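You operate a simulated robot arm through the tools that you are given. There is no shell and no other tool. Be economical: measure what you need, move in short steps, check, and stop when the job is done.

You run a simulated two-armed robot. Do the job below in one go: nothing can be reset, and whatever is moved stays where it is left.

## Task
Fetch the blue pick tip and set it on the medium reference device. Press the green load key two times. Take the small device marked "D9" from the top of the service bench and leave it on the blue mat of the goods-in bench. Take the red pick tip on the top of the service bench and put it away on the bench mat. Press the keyboard pause key three times. Pull the upper cabinet door open. The order is free.

It is judged by the outcome, as a careful person would: the job done as asked, and still so three seconds after it is handed in. It fails if anything else is knocked over, pushed out of place, dropped, spilled or broken.

## Robot
Two 7-joint arms with two-finger parallel grippers on one trunk, on a base that drives. Base frame: it is fixed to the floor where the robot stands at the start and does not move with it; the origin is under the middle of the robot, x ahead of it, y to its left, z up. Readings come in mm, rad, newtons and seconds.
The left shoulder is at the start at [70, 134, 1226], the right one opposite. With the tool pointing down near the work surface each hand reaches from about 100 to 640 mm from the robot's upright axis, wherever it stands, measured 20 degrees to its own side. Places, roughly: bench mat [400, -600, 900]; blue mat of the goods-in bench (37x20 cm) [-2500, 3720, 860]; blue pick tip [500, 0, 1000]; green load key [-3600, 1700, 900]; keyboard pause key [-2500, 400, 800]; medium reference device [500, -250, 750]; red pick tip [-3750, 2500, 1000]; small device [-3750, 2250, 750]; upper cabinet door [-2000, 3600, 1100]. Payload 1.57 kg a hand.
The tool frame of a hand sits at the grasp point between the pads (the TCP): z along the fingers, y along the line on which they close. The tips reach 30 mm beyond it. The gripper opens to 80 mm. The fingers are 17 mm wide and 12 mm thick; the gripper's body (40 by 82 mm) begins 80 mm behind the TCP.
Orientation is that of the tool frame in the base frame, as a unit quaternion [x, y, z, w]. With the fingers straight down and closing along the base's y, the tool's x points along the base's -x, its y along +y and its z along -z.

## Interface
- The arms move only by the tool send_rows. It takes "left_steps", "right_steps" or both (then of equal length, played together; a hand with none holds still); each is a list of rows, each a list of 7 numbers: the shift along the base's x, y, z in mm, then the turn, a rotation vector about the base's x, y, z in rad, then the gripper command, from -1 (shut) to 1 (fully open), values between in proportion. In form: [[dx, dy, dz, wx, wy, wz, fingers], ...]. A call has 1 to 10 rows; each row shifts and turns the commanded pose from where the row before left it. A row lasts 0.2 s, in which the tool goes at most 50 mm and 0.15 rad; a call with a longer step from one row to the next is refused whole, and so is a gripper value outside its range. A pose out of reach is approached as far as the arm can. The call stops where the force on the tool passes 40 N (or 10 N more than at its start, if that is more) or the arm is blocked; 0.2 s more then pass. The fingers move at their own pace (about 153 mm/s each) and stop on an object; they squeeze with about 26 N. The grip force told is the motor's: it shows also when the fingers shut on nothing. Time passes only in rows, and 0.2 s behind the last, so rows that do not move let the fingers close. It gives the time, the measured TCP pose, the force on the tool (base axes), the opening and the grip force at its end, in the units of the frame above (readings bear some noise), with the torque about the TCP (base axes, N m) and any sound that the robot's microphone picked up.
- Cameras (640 x 400 px; columns grow to the right, rows downward): "scene" is now at [128.4, -15, 1435]; the picture's right is [-0.07, -1.00, 0.00], its down [-0.77, 0.06, -0.64] and it looks along [0.64, -0.05, -0.77] (base axes); focal length 293 px, centre (320, 200). "left" rides on the left gripper at [72, 7, -122] in its tool frame; the picture's right is [-0.09, 1.00, 0.00], its down [-0.84, -0.08, -0.54] and it looks along [-0.54, -0.05, 0.84] (tool axes); focal length 238 px, centre (320, 200). "right" rides on the right gripper at [72, -7, -122] in its tool frame; the picture's right is [0.09, 1.00, 0.00], its down [-0.84, 0.08, -0.54] and it looks along [-0.54, 0.05, 0.84] (tool axes); focal length 238 px, centre (320, 200). There is no depth. A picture from a camera that has moved, and an enlarged one, comes with that camera's place and axes in the base frame and with its lens. The place of the scene camera against the robot may be out by one fixed shift of up to 12 mm in any direction.
- get_image(camera): a new picture of that camera. No time passes.
- move_column(by): slides the trunk up (or, below 0, down) by that many mm; the arms and the scene camera ride with it, the base frame stays. It gives what a move gives, with no picture.
- steer(legs): drives the robot by 1 to 6 legs, each [ahead, left, turn to the left] in mm, mm and rad, along the robot's own axes; the way and the turn of a leg run together, so that a leg with both is an arc; at most 1500 mm and 3.142 rad a leg. The arms and the cameras ride along, it lands a little off, and it stops where it bumps. It gives what a move gives.
- pan_tilt(pan, tilt): turns the head with the scene camera to pan (to the left, within 1.501 rad either way) and tilt (down, from -0.506 to 1.204), counted from straight ahead of the robot. It gives what a move gives.
- close_up(camera, box): a new picture of the part [left, top, right, bottom] of that camera's present view, enlarged. No time passes.
- close_job(): hands the job in; it is judged then, once.

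Go step by step. Nothing tells you exact positions but the pictures and the camera data: compare them with the known pose of the tool, close in by small moves and look again before you grip or let go. The budget is 165 turns and 138 pictures, counting those below and the enlarged ones. Unless the task says otherwise, let go and move clear before handing in.

The tools are called after ">>>" as a command line: name --argument value ..., lists and objects as JSON in quotes. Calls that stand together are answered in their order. send_rows: Moves the arms, as the interface text tells. Its arguments: {"type":"object","properties":{"left_steps":{"type":"array","items":{"type":"array","items":{"type":"number"}}},"right_steps":{"type":"array","items":{"type":"array","items":{"type":"number"}}}},"required":[]} The other tools are called the same way: move_column (by) slides the trunk up or down; steer (legs) drives the base; pan_tilt (pan, tilt) turns the head that bears the scene camera; get_image (camera) takes a picture; close_up (camera, box) takes an enlarged picture of a part of a camera's view; close_job () hands the job in.

At the start:

```text
time: 0.0
left_position: [386.6, 57.4, 1143.1]
left_orientation: [-0.001, 1.0, -0.001, 0.0]
left_wrist_force: [-0.2, -0.1, 0.2]
left_moment: [-0.02, 0.0, 0.02]
left_grip_width: 80.0
left_finger_force: 0.1
right_position: [407.4, -293.8, 1059.0]
right_orientation: [0.0, 1.0, 0.001, 0.0]
right_wrist_force: [-0.6, 0.0, -0.2]
right_moment: [0.03, -0.02, 0.02]
right_grip_width: 80.4
right_finger_force: 0.0
trunk travel left (down, up): [-800.0, 140.0]
robot x, y, heading: [1.7, -3.3, -0.001]
head pan, tilt: [-0.073, 0.876]
```

scene: 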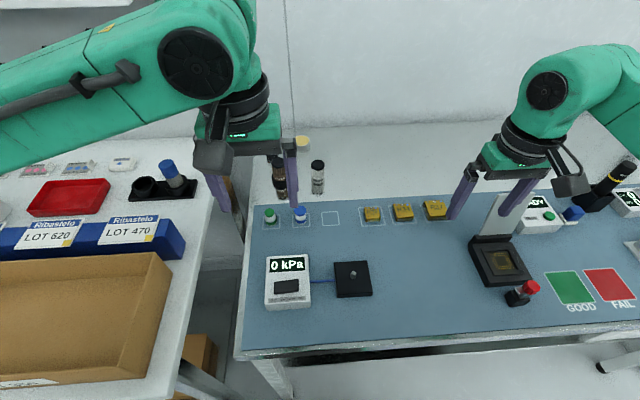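
right: 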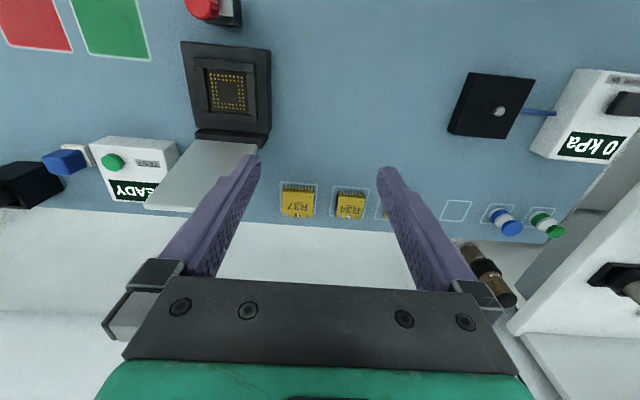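
left: 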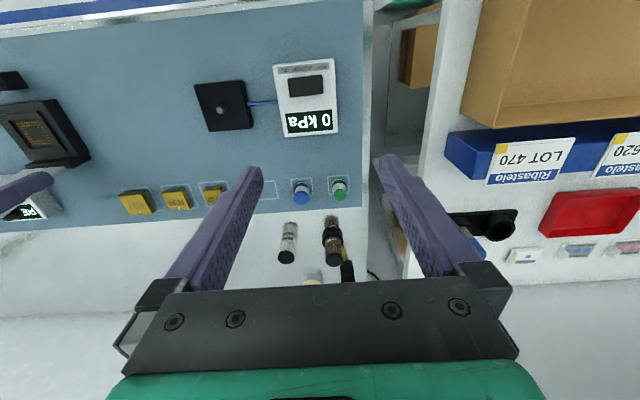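

I see the bench in front with blue and green pick tips, three yellow reference devices and a test socket. I'll zoom in to measure these.

>>> close_up --camera "scene" --box '[240, 180, 460, 318]'

>>> close_up --camera "left" --box '[100, 60, 420, 260]'

>>> close_up --camera "right" --box '[220, 60, 620, 310]'

```text
2.90 times, centred on (350, 249) of scene
camera zoom: at [128.4, -15.0, 1435.0], right [-0.07, -1.0, 0.0], down [-0.77, 0.06, -0.64], along [0.64, -0.05, -0.77], focal length 850 px, centre (233, 58)
```

zoom: 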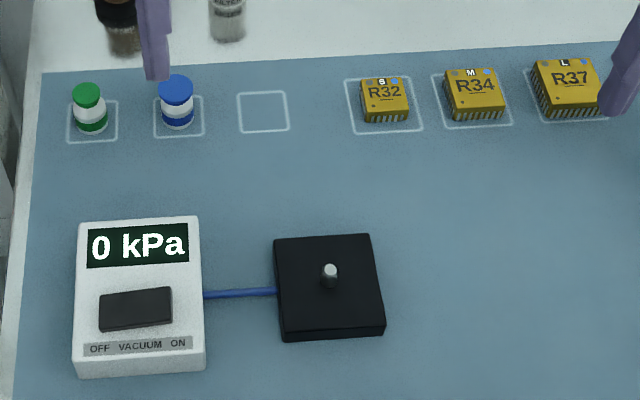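

```text
2.00 times, centred on (260, 160) of left
camera zoom: at [313.7, 64.1, 1265.3], right [0.09, 1.0, 0.0], down [0.84, -0.08, 0.54], along [0.54, -0.05, -0.84], focal length 477 px, centre (440, 280)
```

zoom: 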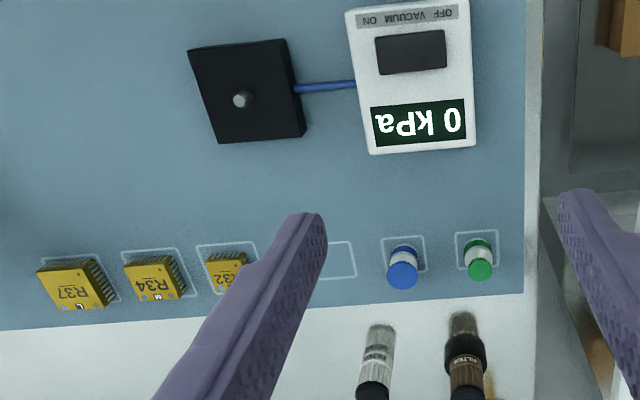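

```text
1.60 times, centred on (420, 185) of right
camera zoom: at [336.2, -300.3, 1179.3], right [-0.09, 1.0, 0.0], down [0.84, 0.08, 0.54], along [0.54, 0.05, -0.84], focal length 381 px, centre (160, 224)
```

zoom: 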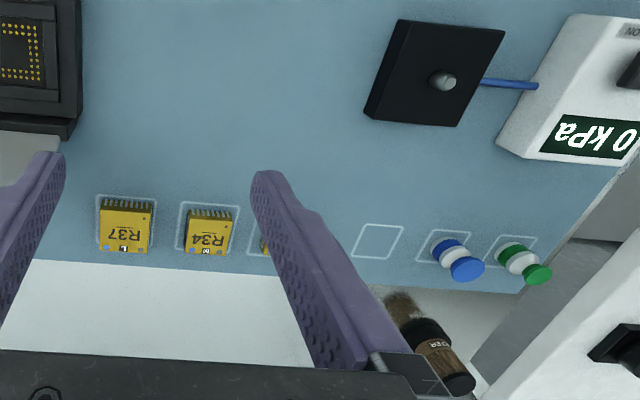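

I take the blue tip to be near (540, 9, top ~900) and R34 marked "M" near (531, -233). I'll move the left arm aside and bring the right hand above the blue tip.

>>> send_rows --left_steps '[[-20, 45, 0, 0, 0, 0, 1], [-20, 45, 0, 0, 0, 0, 1], [-20, 45, 0, 0, 0, 0, 1], [-20, 45, 0, 0, 0, 0, 1], [0, 0, 0, 0, 0, 0, 1], [0, 0, 0, 0, 0, 0, 1], [0, 0, 0, 0, 0, 0, 1], [0, 0, 0, 0, 0, 0, 1]]' --right_steps '[[0, 30, 0, 0, 0, 0, 0.15], [0, 40, 0, 0, 0, 0, 0.15], [0, 45, 0, 0, 0, 0, 0.15], [25, 40, 0, 0, 0, 0, 0.15], [25, 40, 0, 0, 0, 0, 0.15], [25, 40, 0, 0, 0, 0, 0.15], [25, 40, 0, 0, 0, 0, 0.15], [20, 28, -20, 0, 0, 0, 0.15]]'

>>> get_image --camera "right"

>>> get_image --camera "scene"

```text
time: 1.8
left_position: [305.7, 240.6, 1142.2]
left_orientation: [-0.003, 1.0, 0.0, 0.0]
left_wrist_force: [0.7, -0.2, 0.2]
left_moment: [0.02, 0.01, 0.0]
left_grip_width: 80.0
left_finger_force: 0.1
right_position: [527.9, 10.9, 1037.9]
right_orientation: [0.0, 1.0, -0.001, 0.001]
right_wrist_force: [0.2, -0.2, -0.2]
right_moment: [0.02, -0.01, 0.06]
right_grip_width: 45.7
right_finger_force: 0.0
trunk travel left (down, up): [-800.0, 140.0]
robot x, y, heading: [1.9, -0.6, -0.004]
head pan, tilt: [-0.073, 0.876]
```

```text
131 pictures are left
camera right: at [456.6, 5.4, 1159.2], right [-0.09, 1.0, 0.0], down [0.84, 0.08, 0.54], along [0.54, 0.05, -0.84], focal length 238 px, centre (320, 200)
```

right: 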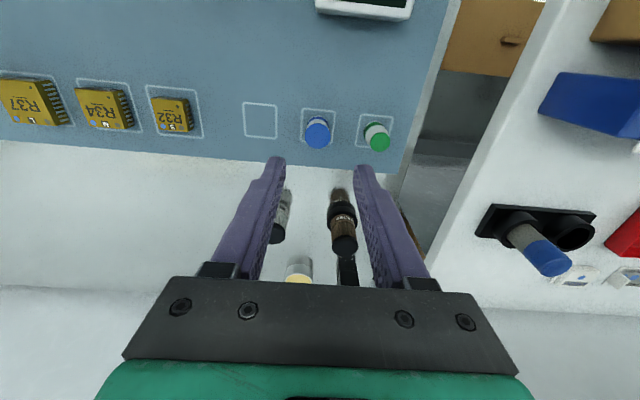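

```text
130 pictures are left
camera scene: at [129.6, -13.1, 1434.9], right [-0.07, -1.0, 0.0], down [-0.77, 0.06, -0.64], along [0.64, -0.05, -0.77], focal length 293 px, centre (320, 200)
```

scene: 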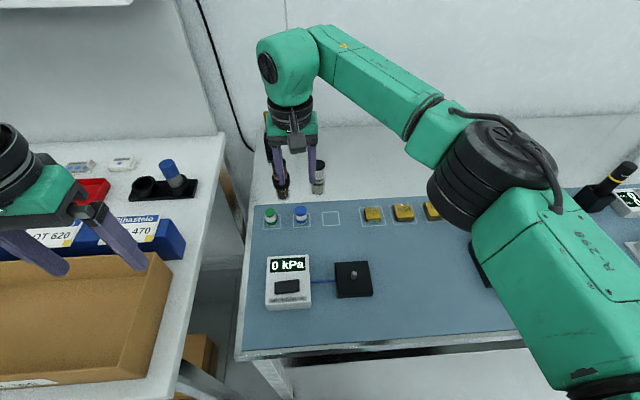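

The tip looks to be at about (534, 9). I'll descend partway and look again.

>>> send_rows --right_steps '[[3, 0, -30, 0, 0, 0, 0.15], [2, -1, -30, 0, 0, 0, 0.15], [0, 0, -18, 0, 0, 0, 0.15]]'

>>> get_image --camera "right"

>>> close_up --camera "scene" --box '[240, 150, 400, 250]'

```text
time: 2.6
left_position: [304.5, 238.2, 1142.9]
left_orientation: [-0.001, 1.0, -0.001, 0.0]
left_wrist_force: [0.0, 0.4, 0.1]
left_moment: [-0.01, 0.02, 0.02]
left_grip_width: 80.0
left_finger_force: 0.0
right_position: [531.4, 8.9, 960.0]
right_orientation: [0.0, 1.0, -0.001, 0.001]
right_wrist_force: [0.4, 0.1, 0.3]
right_moment: [0.0, 0.0, 0.05]
right_grip_width: 45.9
right_finger_force: 0.0
trunk travel left (down, up): [-800.0, 140.0]
robot x, y, heading: [-3.0, -0.9, 0.004]
head pan, tilt: [-0.073, 0.876]
```

```text
129 pictures are left
camera right: at [460.1, 1.9, 1081.5], right [-0.09, 1.0, 0.0], down [0.84, 0.08, 0.54], along [0.54, 0.05, -0.84], focal length 238 px, centre (320, 200)
```

right: 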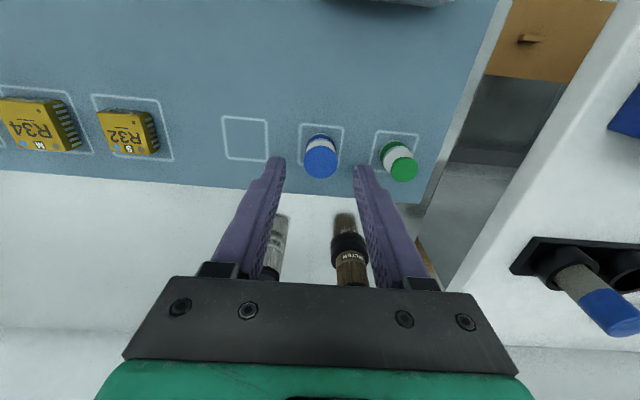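

```text
4.00 times, centred on (320, 200) of scene
camera zoom: at [128.3, -15.3, 1435.1], right [-0.07, -1.0, 0.0], down [-0.77, 0.06, -0.64], along [0.64, -0.05, -0.77], focal length 1174 px, centre (320, 200)
```

zoom: 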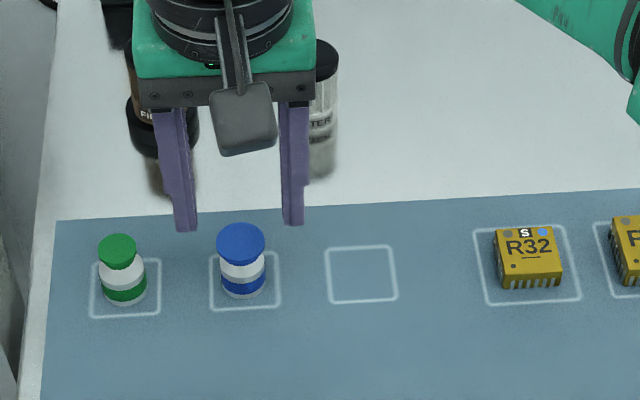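

Aligned within a couple of mm. I'll descend to near grip height and check.

>>> send_rows --right_steps '[[1, 0, -20, 0, 0, 0, 0.15], [1, 0, -20, 0, 0, 0, 0.15]]'

>>> get_image --camera "right"

>>> close_up --camera "scene" --box '[240, 150, 400, 250]'

```text
time: 3.2
left_position: [306.2, 238.1, 1143.2]
left_orientation: [0.0, 1.0, 0.0, -0.001]
left_wrist_force: [-0.4, 0.2, -0.2]
left_moment: [-0.02, -0.01, 0.02]
left_grip_width: 79.9
left_finger_force: 0.2
right_position: [535.1, 8.2, 919.6]
right_orientation: [0.0, 1.0, 0.0, -0.001]
right_wrist_force: [-0.2, 0.1, 0.3]
right_moment: [-0.04, 0.01, -0.02]
right_grip_width: 45.9
right_finger_force: 0.0
trunk travel left (down, up): [-800.0, 140.0]
robot x, y, heading: [0.6, -1.5, 0.001]
head pan, tilt: [-0.073, 0.876]
```

```text
127 pictures are left
camera right: at [462.8, 1.7, 1041.5], right [-0.09, 1.0, 0.0], down [0.84, 0.08, 0.54], along [0.54, 0.05, -0.84], focal length 238 px, centre (320, 200)
```

right: 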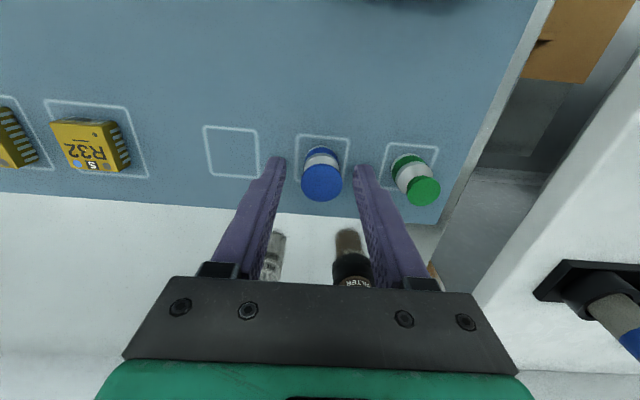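

```text
4.00 times, centred on (320, 200) of scene
camera zoom: at [128.7, -14.9, 1435.0], right [-0.07, -1.0, 0.0], down [-0.77, 0.06, -0.64], along [0.64, -0.05, -0.77], focal length 1174 px, centre (320, 200)
```

zoom: 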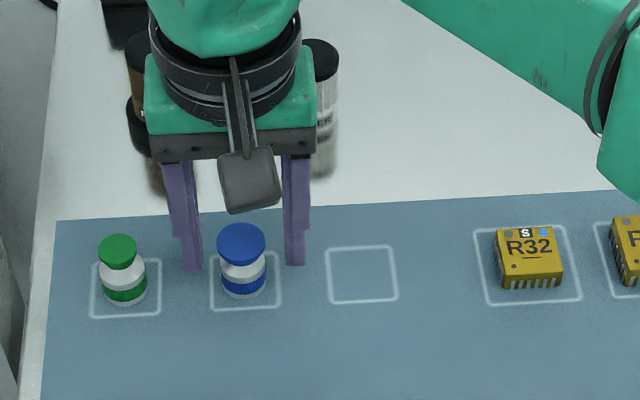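

Cap top is near z 908. Descend a bit more and close gently.

>>> send_rows --right_steps '[[-1, 0, -8, 0, 0, 0, 0.15], [0, 0, -5, 0, 0, 0, 0.15], [0, 0, 0, 0, 0, 0, -0.1], [0, 0, 0, 0, 0, 0, -0.4], [0, 0, 0, 0, 0, 0, -1], [0, 0, 0, 0, 0, 0, -1]]'

>>> get_image --camera "right"

>>> close_up --camera "scene" --box '[240, 150, 400, 250]'

```text
time: 4.6
left_position: [306.3, 239.0, 1143.5]
left_orientation: [-0.002, 1.0, -0.001, 0.0]
left_wrist_force: [-0.2, -0.3, 0.3]
left_moment: [0.01, -0.04, 0.02]
left_grip_width: 80.0
left_finger_force: 0.1
right_position: [533.7, 7.9, 908.0]
right_orientation: [0.0, 1.0, 0.001, 0.0]
right_wrist_force: [0.5, -0.3, 0.0]
right_moment: [0.01, 0.0, 0.02]
right_grip_width: 26.1
right_finger_force: 25.8
trunk travel left (down, up): [-800.0, 140.0]
robot x, y, heading: [-0.9, 0.2, 0.004]
head pan, tilt: [-0.073, 0.876]
```

```text
125 pictures are left
camera right: at [462.1, 1.8, 1028.4], right [-0.09, 1.0, 0.0], down [0.84, 0.08, 0.54], along [0.54, 0.05, -0.84], focal length 238 px, centre (320, 200)
```

right: 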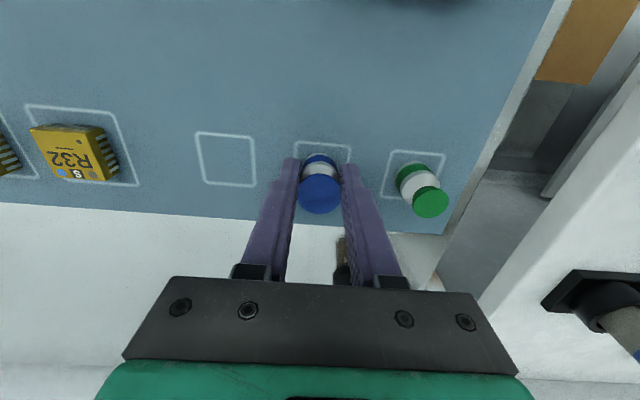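

```text
4.00 times, centred on (320, 200) of scene
camera zoom: at [128.5, -14.9, 1435.0], right [-0.07, -1.0, 0.0], down [-0.77, 0.06, -0.64], along [0.64, -0.05, -0.77], focal length 1174 px, centre (320, 200)
```

zoom: 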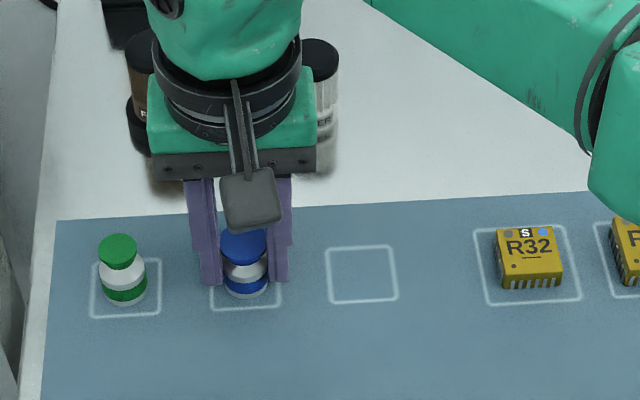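

The blue tip is gripped. I'll lift and move it over to the R34 (M) device.

>>> send_rows --right_steps '[[0, 0, 30, 0, 0, 0, -1], [0, 0, 30, 0, 0, 0, -1], [0, -40, 0, 0, 0, 0, -1], [0, -45, 0, 0, 0, 0, -1], [0, -45, 0, 0, 0, 0, -1], [0, -45, 0, 0, 0, 0, -1], [0, -40, 0, 0, 0, 0, -1], [0, -26, 0, 0, 0, 0, -1]]'

>>> get_image --camera "right"

>>> close_up --camera "scene" --box '[320, 150, 480, 250]'

>>> get_image --camera "left"

```text
time: 6.4
left_position: [305.2, 238.8, 1142.9]
left_orientation: [-0.001, 1.0, 0.001, 0.001]
left_wrist_force: [0.2, -0.4, 0.7]
left_moment: [-0.01, -0.02, -0.04]
left_grip_width: 80.1
left_finger_force: 0.0
right_position: [533.0, -233.2, 966.1]
right_orientation: [-0.001, 1.0, 0.0, 0.0]
right_wrist_force: [0.1, -0.3, 0.4]
right_moment: [0.0, -0.01, 0.0]
right_grip_width: 25.9
right_finger_force: 26.4
trunk travel left (down, up): [-800.0, 140.0]
robot x, y, heading: [-0.6, 3.1, -0.002]
head pan, tilt: [-0.073, 0.876]
```

```text
123 pictures are left
camera right: at [462.5, -240.1, 1087.4], right [-0.09, 1.0, 0.0], down [0.84, 0.08, 0.54], along [0.54, 0.05, -0.84], focal length 238 px, centre (320, 200)
```

right: 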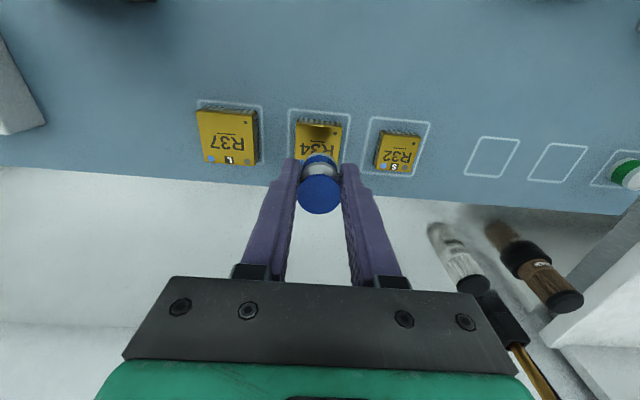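

```text
4.00 times, centred on (400, 200) of scene
camera zoom: at [128.2, -15.6, 1435.1], right [-0.07, -1.0, 0.0], down [-0.77, 0.06, -0.64], along [0.64, -0.05, -0.77], focal length 1174 px, centre (0, 200)
```

zoom: 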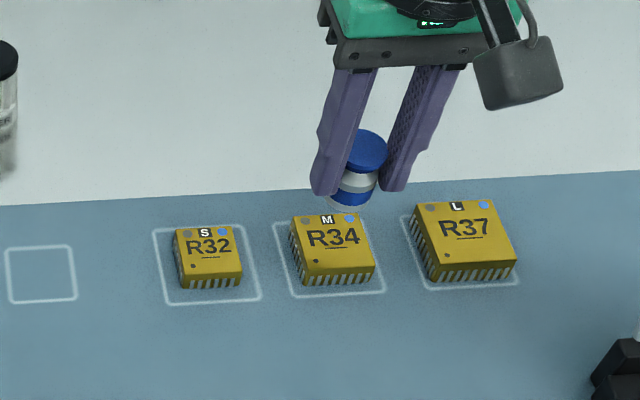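

```text
121 pictures are left
camera left: at [233.1, 244.1, 1265.5], right [0.09, 1.0, 0.0], down [0.84, -0.08, 0.54], along [0.54, -0.05, -0.84], focal length 238 px, centre (320, 200)
```

left: 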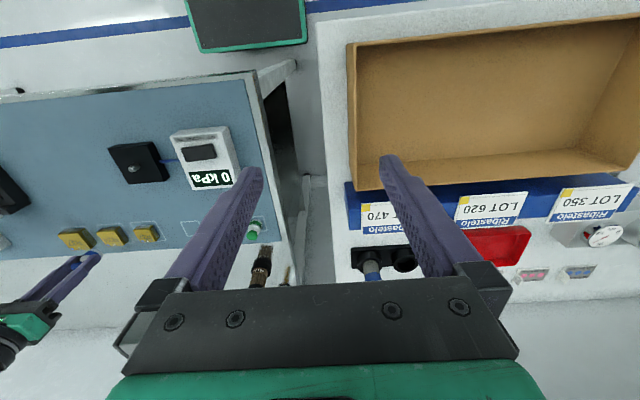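

Nicely above R34. Lower most of the way and check.

>>> send_rows --right_steps '[[-1, 0, -18, 0, 0, 0, -1], [-1, 0, -14, 0, 0, 0, -1]]'

>>> close_up --camera "right" --box '[220, 80, 420, 205]'

>>> close_up --camera "scene" --box '[360, 170, 440, 220]'

```text
time: 7.0
left_position: [305.0, 238.3, 1142.9]
left_orientation: [-0.001, 1.0, 0.0, 0.001]
left_wrist_force: [0.3, -0.1, 0.1]
left_moment: [0.01, -0.01, -0.03]
left_grip_width: 80.1
left_finger_force: 0.0
right_position: [532.3, -232.7, 933.7]
right_orientation: [0.0, 1.0, -0.001, 0.0]
right_wrist_force: [-0.1, -0.2, 0.2]
right_moment: [0.0, 0.0, -0.01]
right_grip_width: 26.1
right_finger_force: 26.0
trunk travel left (down, up): [-800.0, 140.0]
robot x, y, heading: [1.2, 0.3, -0.001]
head pan, tilt: [-0.073, 0.876]
```

```text
3.20 times, centred on (320, 142) of right
camera zoom: at [460.2, -239.7, 1056.0], right [-0.09, 1.0, 0.0], down [0.84, 0.08, 0.54], along [0.54, 0.05, -0.84], focal length 763 px, centre (320, 384)
```

zoom: 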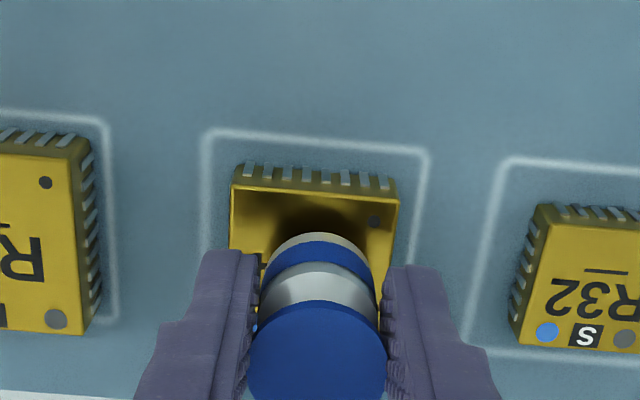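

```text
8.00 times, centred on (400, 195) of scene
camera zoom: at [128.6, -15.4, 1435.1], right [-0.07, -1.0, 0.0], down [-0.77, 0.06, -0.64], along [0.64, -0.05, -0.77], focal length 2347 px, centre (-320, 240)
```

zoom: 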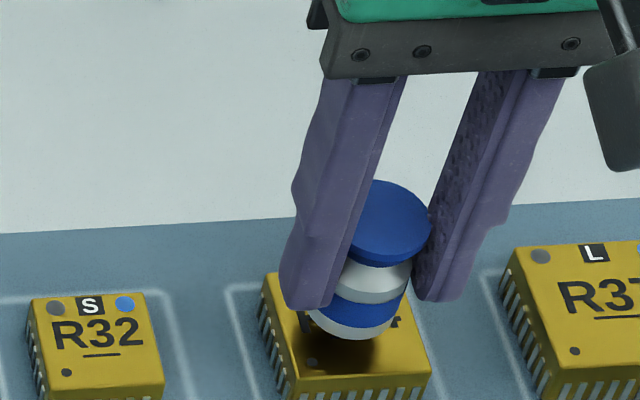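

Tip is centred over the device. Lower in small steps until contact.

>>> send_rows --right_steps '[[-1, 0, -4, 0, 0, 0, -1], [0, 0, -3, 0, 0, 0, -1], [0, 0, -2, 0, 0, 0, -1], [0, 0, -2, 0, 0, 0, -1]]'

>>> close_up --camera "right" --box '[220, 80, 420, 205]'

>>> close_up --camera "scene" --box '[360, 170, 440, 220]'

```text
time: 8.0
left_position: [304.7, 238.7, 1142.2]
left_orientation: [-0.001, 1.0, -0.001, 0.001]
left_wrist_force: [-0.2, -0.2, 0.2]
left_moment: [-0.05, -0.01, 0.01]
left_grip_width: 79.9
left_finger_force: 0.0
right_position: [530.6, -233.1, 923.6]
right_orientation: [0.001, 1.0, -0.001, 0.002]
right_wrist_force: [1.0, -0.8, 6.4]
right_moment: [-0.09, -0.05, -0.03]
right_grip_width: 26.2
right_finger_force: 25.7
trunk travel left (down, up): [-800.0, 140.0]
robot x, y, heading: [0.2, 0.0, 0.003]
head pan, tilt: [-0.073, 0.876]
```

```text
3.20 times, centred on (320, 142) of right
camera zoom: at [458.5, -239.2, 1046.1], right [-0.09, 1.0, 0.0], down [0.84, 0.08, 0.54], along [0.54, 0.05, -0.84], focal length 763 px, centre (320, 384)
```

zoom: 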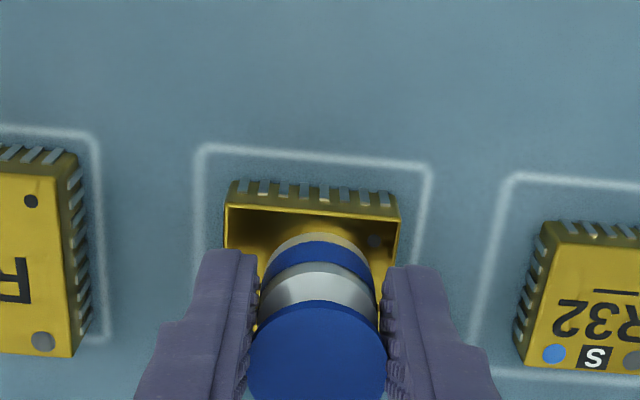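

```text
8.00 times, centred on (400, 195) of scene
camera zoom: at [127.4, -14.8, 1435.3], right [-0.07, -1.0, 0.0], down [-0.77, 0.06, -0.64], along [0.64, -0.05, -0.77], focal length 2347 px, centre (-320, 240)
```

zoom: 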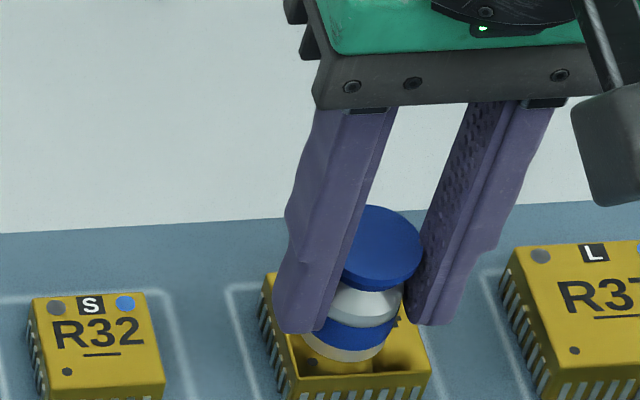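

Contact felt; the tip is standing on R34. Release and go straight up.

>>> send_rows --right_steps '[[0, 0, 1, 0, 0, 0, -0.2], [0, 0, 0, 0, 0, 0, 0.1], [0, 0, 0, 0, 0, 0, 0.15], [0, 0, 20, 0, 0, 0, 0.15], [0, 0, 30, 0, 0, 0, 0.15], [0, 0, 40, 0, 0, 0, 0.15], [0, 0, 40, 0, 0, 0, 0.15]]'

>>> close_up --camera "scene" --box '[320, 150, 480, 250]'

>>> close_up --camera "right" --box '[220, 60, 420, 185]'

```text
time: 9.6
left_position: [304.1, 239.1, 1142.9]
left_orientation: [-0.001, 1.0, 0.0, 0.0]
left_wrist_force: [-0.3, -0.5, -0.1]
left_moment: [-0.01, -0.02, 0.01]
left_grip_width: 80.2
left_finger_force: 0.1
right_position: [530.3, -232.9, 1055.2]
right_orientation: [0.0, 1.0, 0.0, 0.0]
right_wrist_force: [0.6, -0.3, 0.0]
right_moment: [0.0, 0.0, 0.02]
right_grip_width: 45.9
right_finger_force: 0.1
trunk travel left (down, up): [-800.0, 140.0]
robot x, y, heading: [0.0, -0.8, 0.001]
head pan, tilt: [-0.073, 0.876]
```

```text
4.00 times, centred on (400, 200) of scene
camera zoom: at [127.8, -14.4, 1435.1], right [-0.07, -1.0, 0.0], down [-0.77, 0.06, -0.64], along [0.64, -0.05, -0.77], focal length 1174 px, centre (0, 200)
```

zoom: 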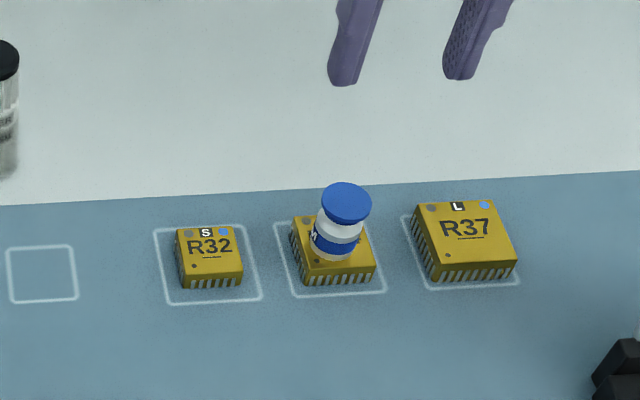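

```text
3.20 times, centred on (320, 122) of right
camera zoom: at [458.7, -238.6, 1176.2], right [-0.09, 1.0, 0.0], down [0.84, 0.08, 0.54], along [0.54, 0.05, -0.84], focal length 763 px, centre (320, 448)
```

zoom: 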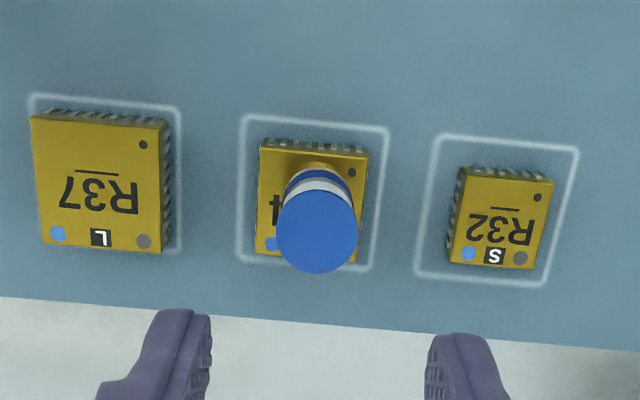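

Blue tip stands on R34. Now I'll retract the right arm and look around before driving.

>>> send_rows --right_steps '[[0, 0, 40, 0, 0, 0, 0.5], [-40, 0, 30, 0, 0, 0, 1], [-45, 0, 10, 0, 0, 0, 1], [-45, 0, 10, 0, 0, 0, 1], [-45, 0, 0, 0, 0, 0, 1], [-45, 0, 0, 0, 0, 0, 1], [-20, 0, 0, 0, 0, 0, 1]]' --left_steps '[[0, 0, 0, 0, 0, 0, 1], [0, 0, 0, 0, 0, 0, 1], [0, 0, 0, 0, 0, 0, 1], [0, 0, 0, 0, 0, 0, 1], [0, 0, 0, 0, 0, 0, 1], [0, 0, 0, 0, 0, 0, 1], [0, 0, 0, 0, 0, 0, 1]]'

>>> steer --legs '[[-500, 0, 0], [0, 0, 1.57]]'

>>> pan_tilt --pan 0.9 --tilt 0.25

>>> get_image --camera "scene"

>>> pan_tilt --pan 0.0 --tilt 0.25

>>> get_image --camera "scene"

```text
time: 11.2
left_position: [305.1, 237.9, 1142.2]
left_orientation: [0.0, 1.0, 0.0, 0.0]
left_wrist_force: [0.7, -0.1, -0.3]
left_moment: [-0.02, 0.01, 0.0]
left_grip_width: 80.2
left_finger_force: 0.1
right_position: [290.0, -232.3, 1144.6]
right_orientation: [0.0, 1.0, 0.0, -0.001]
right_wrist_force: [0.7, -0.6, 0.0]
right_moment: [-0.02, 0.01, -0.02]
right_grip_width: 80.2
right_finger_force: 0.1
trunk travel left (down, up): [-800.0, 140.0]
robot x, y, heading: [-1.0, -2.2, 0.002]
head pan, tilt: [-0.073, 0.876]
```

```text
time: 18.0
left_position: [-744.7, 302.7, 1142.1]
left_orientation: [0.712, -0.702, 0.001, -0.001]
left_wrist_force: [0.3, -0.5, 0.7]
left_moment: [0.01, 0.03, -0.01]
left_grip_width: 80.0
left_finger_force: 0.0
right_position: [-272.9, 291.7, 1145.4]
right_orientation: [0.711, -0.703, 0.0, 0.0]
right_wrist_force: [-0.2, 1.1, -0.7]
right_moment: [-0.01, -0.01, -0.01]
right_grip_width: 79.9
right_finger_force: 0.1
trunk travel left (down, up): [-800.0, 140.0]
robot x, y, heading: [-501.4, -2.6, 1.579]
head pan, tilt: [-0.073, 0.876]
```

```text
time: 19.2
left_position: [-745.6, 303.2, 1142.8]
left_orientation: [0.712, -0.703, 0.0, -0.001]
left_wrist_force: [0.2, 0.6, -1.0]
left_moment: [-0.03, -0.01, 0.02]
left_grip_width: 80.0
left_finger_force: 0.0
right_position: [-274.1, 291.8, 1143.7]
right_orientation: [0.712, -0.703, 0.0, 0.0]
right_wrist_force: [0.0, -0.1, -0.3]
right_moment: [-0.01, 0.05, 0.0]
right_grip_width: 80.1
right_finger_force: 0.0
trunk travel left (down, up): [-800.0, 140.0]
robot x, y, heading: [-502.3, -2.4, 1.579]
head pan, tilt: [0.901, 0.25]
```

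```text
114 pictures are left
camera scene: at [-575.8, 97.8, 1490.2], right [0.61, 0.79, 0.0], down [0.2, -0.15, -0.97], along [-0.76, 0.59, -0.25], focal length 293 px, centre (320, 200)
```

scene: 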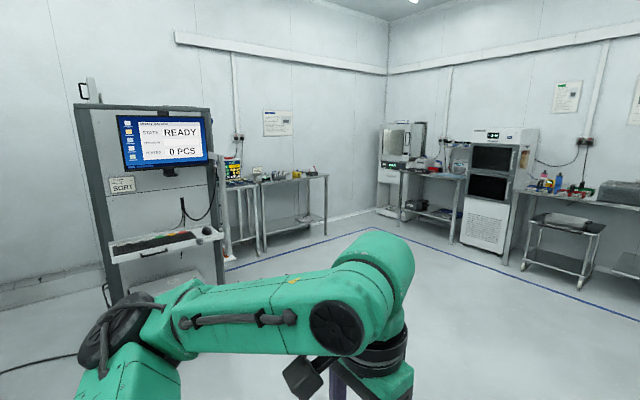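

```text
time: 20.4
left_position: [-744.8, 301.7, 1143.7]
left_orientation: [0.711, -0.703, 0.001, 0.0]
left_wrist_force: [0.5, 0.7, 0.0]
left_moment: [0.02, 0.0, -0.01]
left_grip_width: 79.9
left_finger_force: 0.1
right_position: [-274.2, 292.8, 1145.4]
right_orientation: [0.711, -0.703, 0.0, 0.0]
right_wrist_force: [0.4, -0.5, -0.5]
right_moment: [-0.01, 0.0, 0.03]
right_grip_width: 80.1
right_finger_force: 0.1
trunk travel left (down, up): [-800.0, 140.0]
robot x, y, heading: [-507.7, -0.5, 1.578]
head pan, tilt: [0.0, 0.25]
```

```text
113 pictures are left
camera scene: at [-503.1, 133.8, 1490.2], right [1.0, 0.01, 0.0], down [0.0, -0.25, -0.97], along [-0.01, 0.97, -0.25], focal length 293 px, centre (320, 200)
```

scene: 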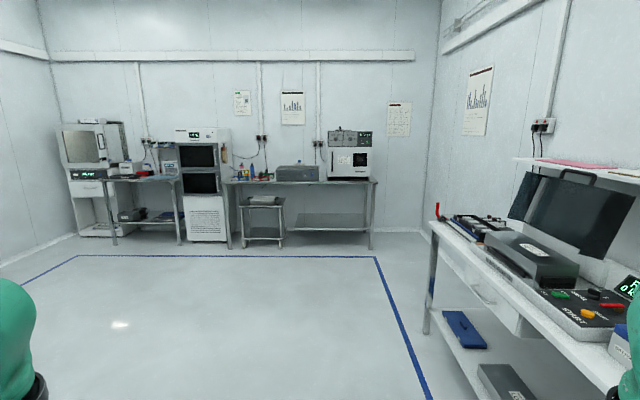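

The keyboard stand is to the west at about (-2500, 400), then the service bench and goods-in bench around the far corner. I'll drive to the keyboard first.

>>> steer --legs '[[0, 0, 1.563], [1250, -400, 0]]'

>>> pan_tilt --pan 0.0 --tilt 0.7

>>> get_image --camera "scene"

```text
time: 30.9
left_position: [-2065.0, 149.0, 1142.1]
left_orientation: [1.0, 0.004, 0.0, -0.001]
left_wrist_force: [0.0, 0.2, 0.5]
left_moment: [-0.01, -0.02, 0.0]
left_grip_width: 79.9
left_finger_force: 0.0
right_position: [-2053.4, 619.9, 1144.5]
right_orientation: [1.0, 0.004, 0.0, 0.001]
right_wrist_force: [-0.5, 0.2, 0.6]
right_moment: [0.02, 0.01, 0.02]
right_grip_width: 80.2
right_finger_force: 0.0
trunk travel left (down, up): [-800.0, 140.0]
robot x, y, heading: [-1764.1, 390.6, -3.129]
head pan, tilt: [0.0, 0.25]
```

```text
time: 31.8
left_position: [-2064.1, 149.8, 1143.1]
left_orientation: [1.0, 0.004, 0.001, -0.001]
left_wrist_force: [0.1, 0.4, 0.8]
left_moment: [0.01, 0.01, 0.04]
left_grip_width: 80.0
left_finger_force: 0.0
right_position: [-2054.5, 619.9, 1145.9]
right_orientation: [1.0, 0.004, 0.001, -0.001]
right_wrist_force: [0.3, -0.1, 0.1]
right_moment: [-0.02, -0.03, -0.02]
right_grip_width: 79.9
right_finger_force: 0.1
trunk travel left (down, up): [-800.0, 140.0]
robot x, y, heading: [-1761.1, 388.3, -3.139]
head pan, tilt: [0.0, 0.7]
```

```text
112 pictures are left
camera scene: at [-1894.9, 379.1, 1449.4], right [-0.01, 1.0, 0.0], down [0.64, 0.0, -0.77], along [-0.77, 0.0, -0.64], focal length 293 px, centre (320, 200)
```

scene: 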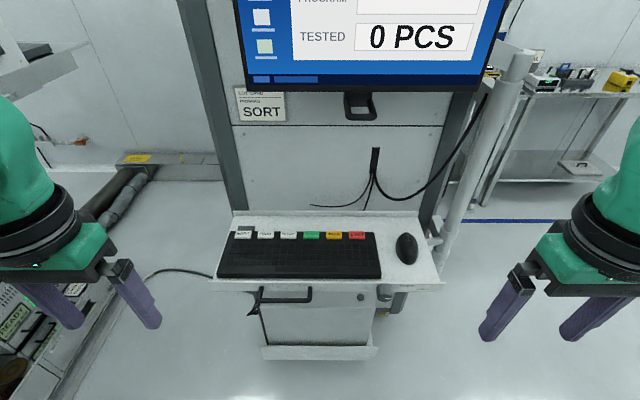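

>>> close_up --camera "scene" --box '[208, 205, 400, 325]'

```text
3.33 times, centred on (304, 265) of scene
camera zoom: at [-1894.9, 379.1, 1449.4], right [-0.01, 1.0, 0.0], down [0.64, 0.0, -0.77], along [-0.77, 0.0, -0.64], focal length 978 px, centre (373, -17)
```

zoom: 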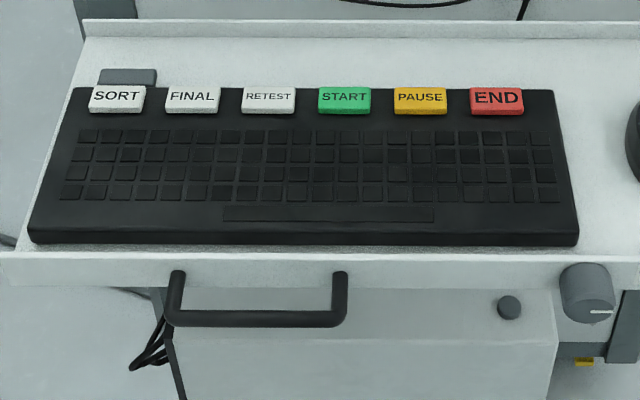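

PAUSE (yellow) is near (-2476, 419). I'll drive closer and bring the right hand, closed, above it.

>>> steer --legs '[[200, 0, 0]]'

>>> send_rows --right_steps '[[-25, -40, -10, 0, 0, 0, -1], [-25, -40, -20, 0, 0, 0, -1], [-25, -40, -30, 0, 0, 0, -1], [-25, -40, -30, 0, 0, 0, -1], [-25, -40, -30, 0, 0, 0, -1], [-30, 0, -30, 0, 0, 0, -1], [-30, 0, -20, 0, 0, 0, -1], [-30, 0, -20, 0, 0, 0, -1]]'

>>> get_image --camera "right"

>>> get_image --camera "scene"

```text
time: 33.4
left_position: [-2261.9, 146.1, 1142.6]
left_orientation: [1.0, 0.005, -0.001, -0.001]
left_wrist_force: [-0.4, 0.3, -0.2]
left_moment: [-0.02, 0.03, 0.02]
left_grip_width: 80.0
left_finger_force: 0.0
right_position: [-2249.5, 617.3, 1145.1]
right_orientation: [1.0, 0.004, -0.001, -0.001]
right_wrist_force: [0.7, 0.3, 1.1]
right_moment: [0.05, 0.01, 0.01]
right_grip_width: 79.7
right_finger_force: 0.2
trunk travel left (down, up): [-800.0, 140.0]
robot x, y, heading: [-1958.2, 387.0, -3.13]
head pan, tilt: [0.0, 0.7]
```

```text
refused: row 2 steps farther than a row can; nothing moved
```

```text
110 pictures are left
camera right: at [-2177.5, 625.6, 1266.9], right [0.1, -0.99, 0.0], down [-0.83, -0.08, 0.54], along [-0.54, -0.05, -0.84], focal length 238 px, centre (320, 200)
```

right: 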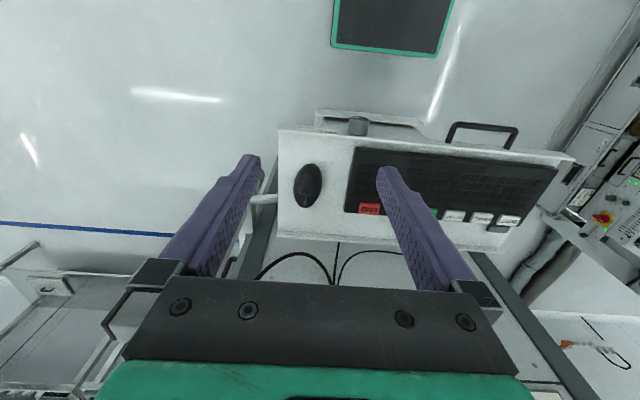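

```text
109 pictures are left
camera scene: at [-2090.6, 377.6, 1449.7], right [-0.01, 1.0, 0.0], down [0.64, 0.0, -0.77], along [-0.77, -0.01, -0.64], focal length 293 px, centre (320, 200)
```

scene: 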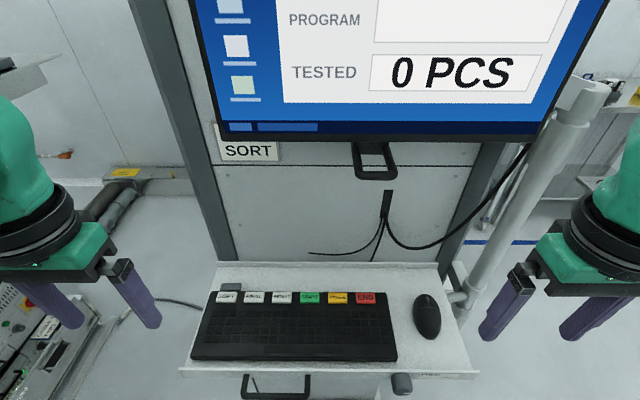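

Key estimated near (-2447, 405, 853), with the monitor overhanging at about z 1262. I'll lower the trunk for clearance, then approach with the right hand closed.

>>> move_column --by -100

>>> send_rows --right_steps '[[0, -45, 0, 0, 0, 0, -1], [-10, -45, 0, 0, 0, 0, -1], [-25, -40, 0, 0, 0, 0, -1], [-25, -40, 0, 0, 0, 0, -1], [-25, -40, 0, 0, 0, 0, -1], [-30, 0, -25, 0, 0, 0, -1], [-40, 0, -25, 0, 0, 0, -1], [-42, 0, -25, 0, 0, 0, -1]]'

>>> get_image --camera "right"

>>> get_image --camera "scene"

```text
time: 34.7
left_position: [-2262.0, 148.9, 1042.4]
left_orientation: [1.0, 0.005, -0.001, -0.002]
left_wrist_force: [-1.1, -0.9, 0.1]
left_moment: [0.0, -0.02, 0.0]
left_grip_width: 79.9
left_finger_force: 0.1
right_position: [-2253.2, 619.0, 1044.0]
right_orientation: [1.0, 0.004, 0.0, 0.0]
right_wrist_force: [0.2, 0.0, -0.6]
right_moment: [-0.03, -0.04, 0.0]
right_grip_width: 80.1
right_finger_force: 0.1
trunk travel left (down, up): [-700.0, 240.0]
robot x, y, heading: [-1958.2, 387.9, -3.135]
head pan, tilt: [0.0, 0.7]
```

```text
time: 36.7
left_position: [-2233.1, 111.4, 1036.1]
left_orientation: [0.999, 0.032, -0.001, 0.008]
left_wrist_force: [0.8, -0.3, 0.4]
left_moment: [-0.02, 0.07, -0.03]
left_grip_width: 79.9
left_finger_force: 0.2
right_position: [-2412.3, 348.6, 985.1]
right_orientation: [0.996, 0.082, -0.032, -0.001]
right_wrist_force: [6.5, -2.3, -2.2]
right_moment: [0.42, 0.73, -0.02]
right_grip_width: 0.1
right_finger_force: 21.8
trunk travel left (down, up): [-700.0, 240.0]
robot x, y, heading: [-1949.4, 368.0, -3.083]
head pan, tilt: [0.0, 0.7]
stopped in row 8 (right hand): the arm was blocked; the commanded pose is now the measured one
```

```text
108 pictures are left
camera right: at [-2333.8, 367.3, 1101.5], right [0.25, -0.97, -0.01], down [-0.78, -0.21, 0.59], along [-0.58, -0.14, -0.8], focal length 238 px, centre (320, 200)
```

right: 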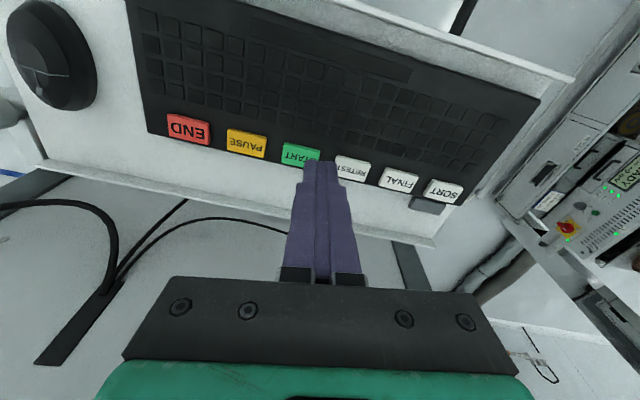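

```text
107 pictures are left
camera scene: at [-2002.1, 354.1, 1358.9], right [-0.06, 1.0, 0.0], down [0.59, 0.03, -0.8], along [-0.8, -0.04, -0.59], focal length 293 px, centre (320, 200)
```

scene: 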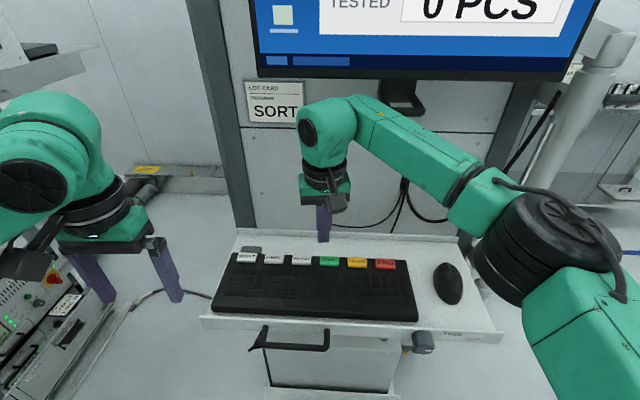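

The wrist bumped the monitor's lower edge, and the base yawed slightly. I'll back off, straighten the hand, lower further, and check the monitor before going on.

>>> send_rows --right_steps '[[40, 0, 0, 0, 0, 0, -1], [40, 0, 0, 0, -0.032, -0.08, -1], [30, 0, 0, 0, -0.032, -0.084, -1], [0, 0, -30, 0, 0, 0, -1], [0, 0, -25, 0, 0, 0, -1]]'

>>> pan_tilt --pan 0.0 --tilt 0.4

>>> get_image --camera "scene"

```text
time: 37.0
left_position: [-2326.8, 113.5, 1008.2]
left_orientation: [0.998, 0.033, 0.046, 0.003]
left_wrist_force: [0.3, 0.7, 0.2]
left_moment: [-0.11, 0.02, 0.0]
left_grip_width: 79.7
left_finger_force: 0.0
right_position: [-2500.7, 361.4, 936.0]
right_orientation: [0.999, 0.038, 0.023, 0.006]
right_wrist_force: [0.5, 0.9, 0.2]
right_moment: [-0.09, 0.0, 0.02]
right_grip_width: 0.3
right_finger_force: 21.0
trunk travel left (down, up): [-700.0, 240.0]
robot x, y, heading: [-1958.6, 368.4, -3.082]
head pan, tilt: [0.0, 0.7]
stopped in row 1 (right hand): the arm was blocked; the commanded pose is now the measured one
```

```text
time: 37.8
left_position: [-2281.1, 111.2, 1023.6]
left_orientation: [0.999, 0.03, 0.024, 0.003]
left_wrist_force: [0.1, -0.1, 0.2]
left_moment: [-0.02, 0.09, -0.03]
left_grip_width: 79.9
left_finger_force: 0.1
right_position: [-2458.5, 361.3, 957.6]
right_orientation: [0.999, 0.037, 0.001, 0.004]
right_wrist_force: [0.6, 0.7, 0.2]
right_moment: [-0.01, 0.03, -0.02]
right_grip_width: 0.1
right_finger_force: 21.3
trunk travel left (down, up): [-700.0, 240.0]
robot x, y, heading: [-1950.5, 368.1, -3.087]
head pan, tilt: [0.0, 0.4]
```

```text
106 pictures are left
camera scene: at [-2088.6, 351.2, 1377.0], right [-0.05, 1.0, 0.0], down [0.39, 0.02, -0.92], along [-0.92, -0.05, -0.39], focal length 293 px, centre (320, 200)
```

scene: 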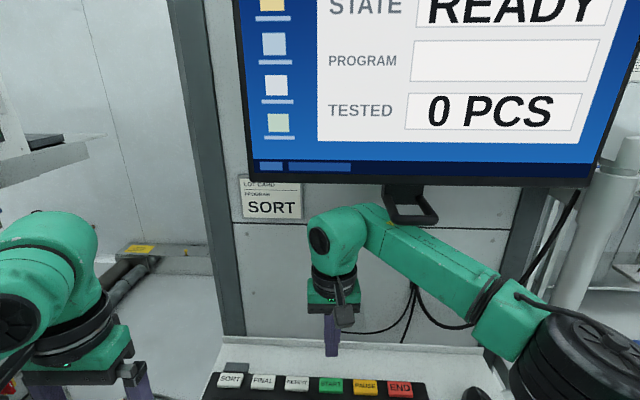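

The body rocked from the contact. I'll let it settle with null rows and re-read.

>>> send_rows --right_steps '[[0, 0, 0, 0, 0, 0, -1], [0, 0, 0, 0, 0, 0, -1], [0, 0, 0, 0, 0, 0, -1], [0, 0, 0, 0, 0, 0, -1]]'

>>> get_image --camera "scene"

```text
time: 38.8
left_position: [-2285.4, 111.0, 1020.7]
left_orientation: [0.999, 0.032, 0.026, 0.002]
left_wrist_force: [-0.2, -0.1, -0.4]
left_moment: [0.0, 0.04, -0.03]
left_grip_width: 79.9
left_finger_force: 0.1
right_position: [-2462.9, 360.1, 955.9]
right_orientation: [0.999, 0.036, 0.004, 0.004]
right_wrist_force: [-0.2, 0.2, -0.5]
right_moment: [-0.01, 0.04, 0.0]
right_grip_width: 0.0
right_finger_force: 21.2
trunk travel left (down, up): [-700.0, 240.0]
robot x, y, heading: [-1957.3, 365.7, -3.085]
head pan, tilt: [0.0, 0.4]
```

```text
105 pictures are left
camera scene: at [-2094.5, 350.5, 1376.3], right [-0.05, 1.0, 0.0], down [0.39, 0.02, -0.92], along [-0.92, -0.05, -0.39], focal length 293 px, centre (320, 200)
```

scene: 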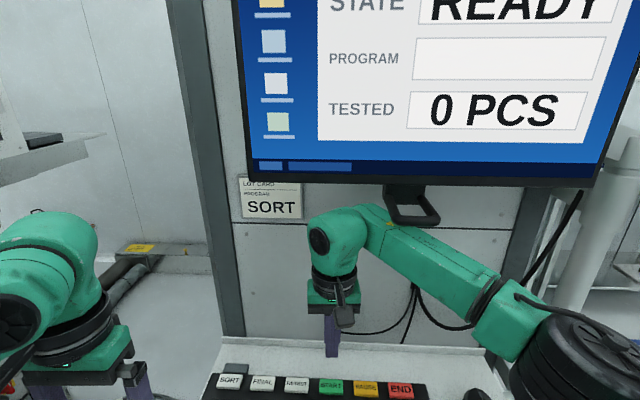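

The body is leaning forward about 0.05 rad, likely because the forearm is pressing up under the monitor bracket. I'll lower the trunk a little to relieve it.

>>> move_column --by -45

>>> get_image --camera "scene"

>>> get_image --camera "right"

```text
time: 39.7
left_position: [-2286.2, 110.9, 976.3]
left_orientation: [0.999, 0.031, 0.026, 0.002]
left_wrist_force: [-0.4, 0.0, 0.3]
left_moment: [0.01, 0.0, 0.04]
left_grip_width: 79.8
left_finger_force: 0.1
right_position: [-2462.4, 360.1, 909.9]
right_orientation: [0.999, 0.037, 0.004, 0.004]
right_wrist_force: [0.2, -0.8, -0.5]
right_moment: [-0.03, 0.02, 0.02]
right_grip_width: 0.2
right_finger_force: 20.6
trunk travel left (down, up): [-655.0, 285.0]
robot x, y, heading: [-1954.5, 367.6, -3.083]
head pan, tilt: [0.0, 0.4]
```

```text
104 pictures are left
camera scene: at [-2094.5, 350.5, 1331.2], right [-0.05, 1.0, 0.0], down [0.39, 0.02, -0.92], along [-0.92, -0.05, -0.39], focal length 293 px, centre (320, 200)
```

scene: 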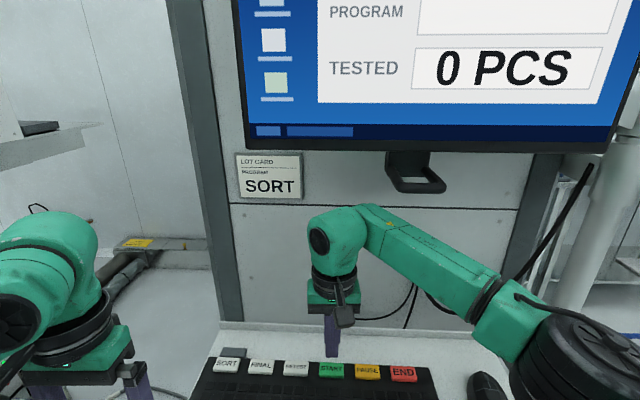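

```text
103 pictures are left
camera right: at [-2392.3, 373.5, 1032.3], right [0.17, -0.99, 0.01], down [-0.83, -0.13, 0.54], along [-0.53, -0.1, -0.84], focal length 238 px, centre (320, 200)
```

right: 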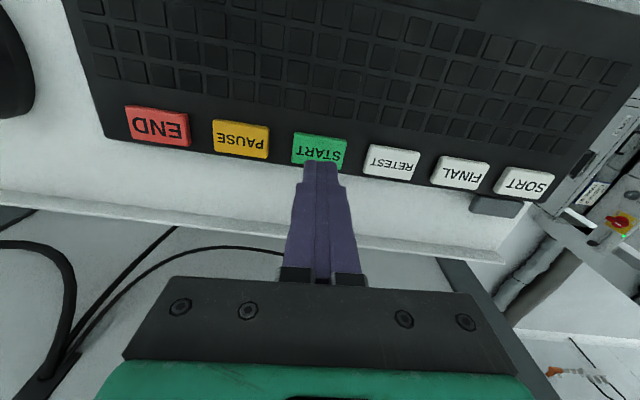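

Clear now (visible gap below the bracket). PAUSE is at about (-2461, 420); I'll shift over it, straighten yaw, and look.

>>> send_rows --right_steps '[[0, 20, 0, 0, 0, -0.035, -1], [0, 20, 0, 0, 0, -0.035, -1], [0, 20, 0, 0, 0, 0, -1], [0, 0, -8, 0, 0, 0, -1]]'

>>> get_image --camera "right"

>>> get_image --camera "scene"

```text
time: 40.7
left_position: [-2287.6, 109.6, 974.7]
left_orientation: [0.999, 0.031, 0.026, 0.001]
left_wrist_force: [0.6, 0.4, -0.1]
left_moment: [0.03, -0.01, 0.01]
left_grip_width: 80.2
left_finger_force: 0.2
right_position: [-2463.2, 420.6, 901.2]
right_orientation: [1.0, 0.002, 0.004, 0.004]
right_wrist_force: [0.7, -0.2, -0.1]
right_moment: [0.02, -0.03, 0.01]
right_grip_width: 0.0
right_finger_force: 21.1
trunk travel left (down, up): [-655.0, 285.0]
robot x, y, heading: [-1949.8, 366.0, -3.084]
head pan, tilt: [0.0, 0.4]
```

```text
102 pictures are left
camera right: at [-2391.9, 428.8, 1024.3], right [0.1, -1.0, 0.01], down [-0.84, -0.08, 0.54], along [-0.53, -0.06, -0.84], focal length 238 px, centre (320, 200)
```

right: 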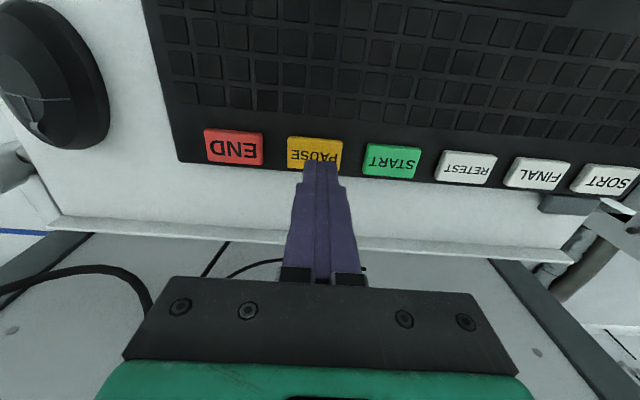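

```text
101 pictures are left
camera scene: at [-2095.1, 350.0, 1331.2], right [-0.05, 1.0, 0.0], down [0.39, 0.02, -0.92], along [-0.92, -0.05, -0.39], focal length 293 px, centre (320, 200)
```

scene: 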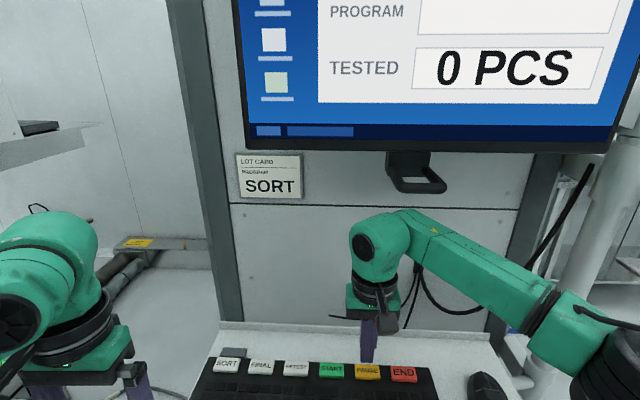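

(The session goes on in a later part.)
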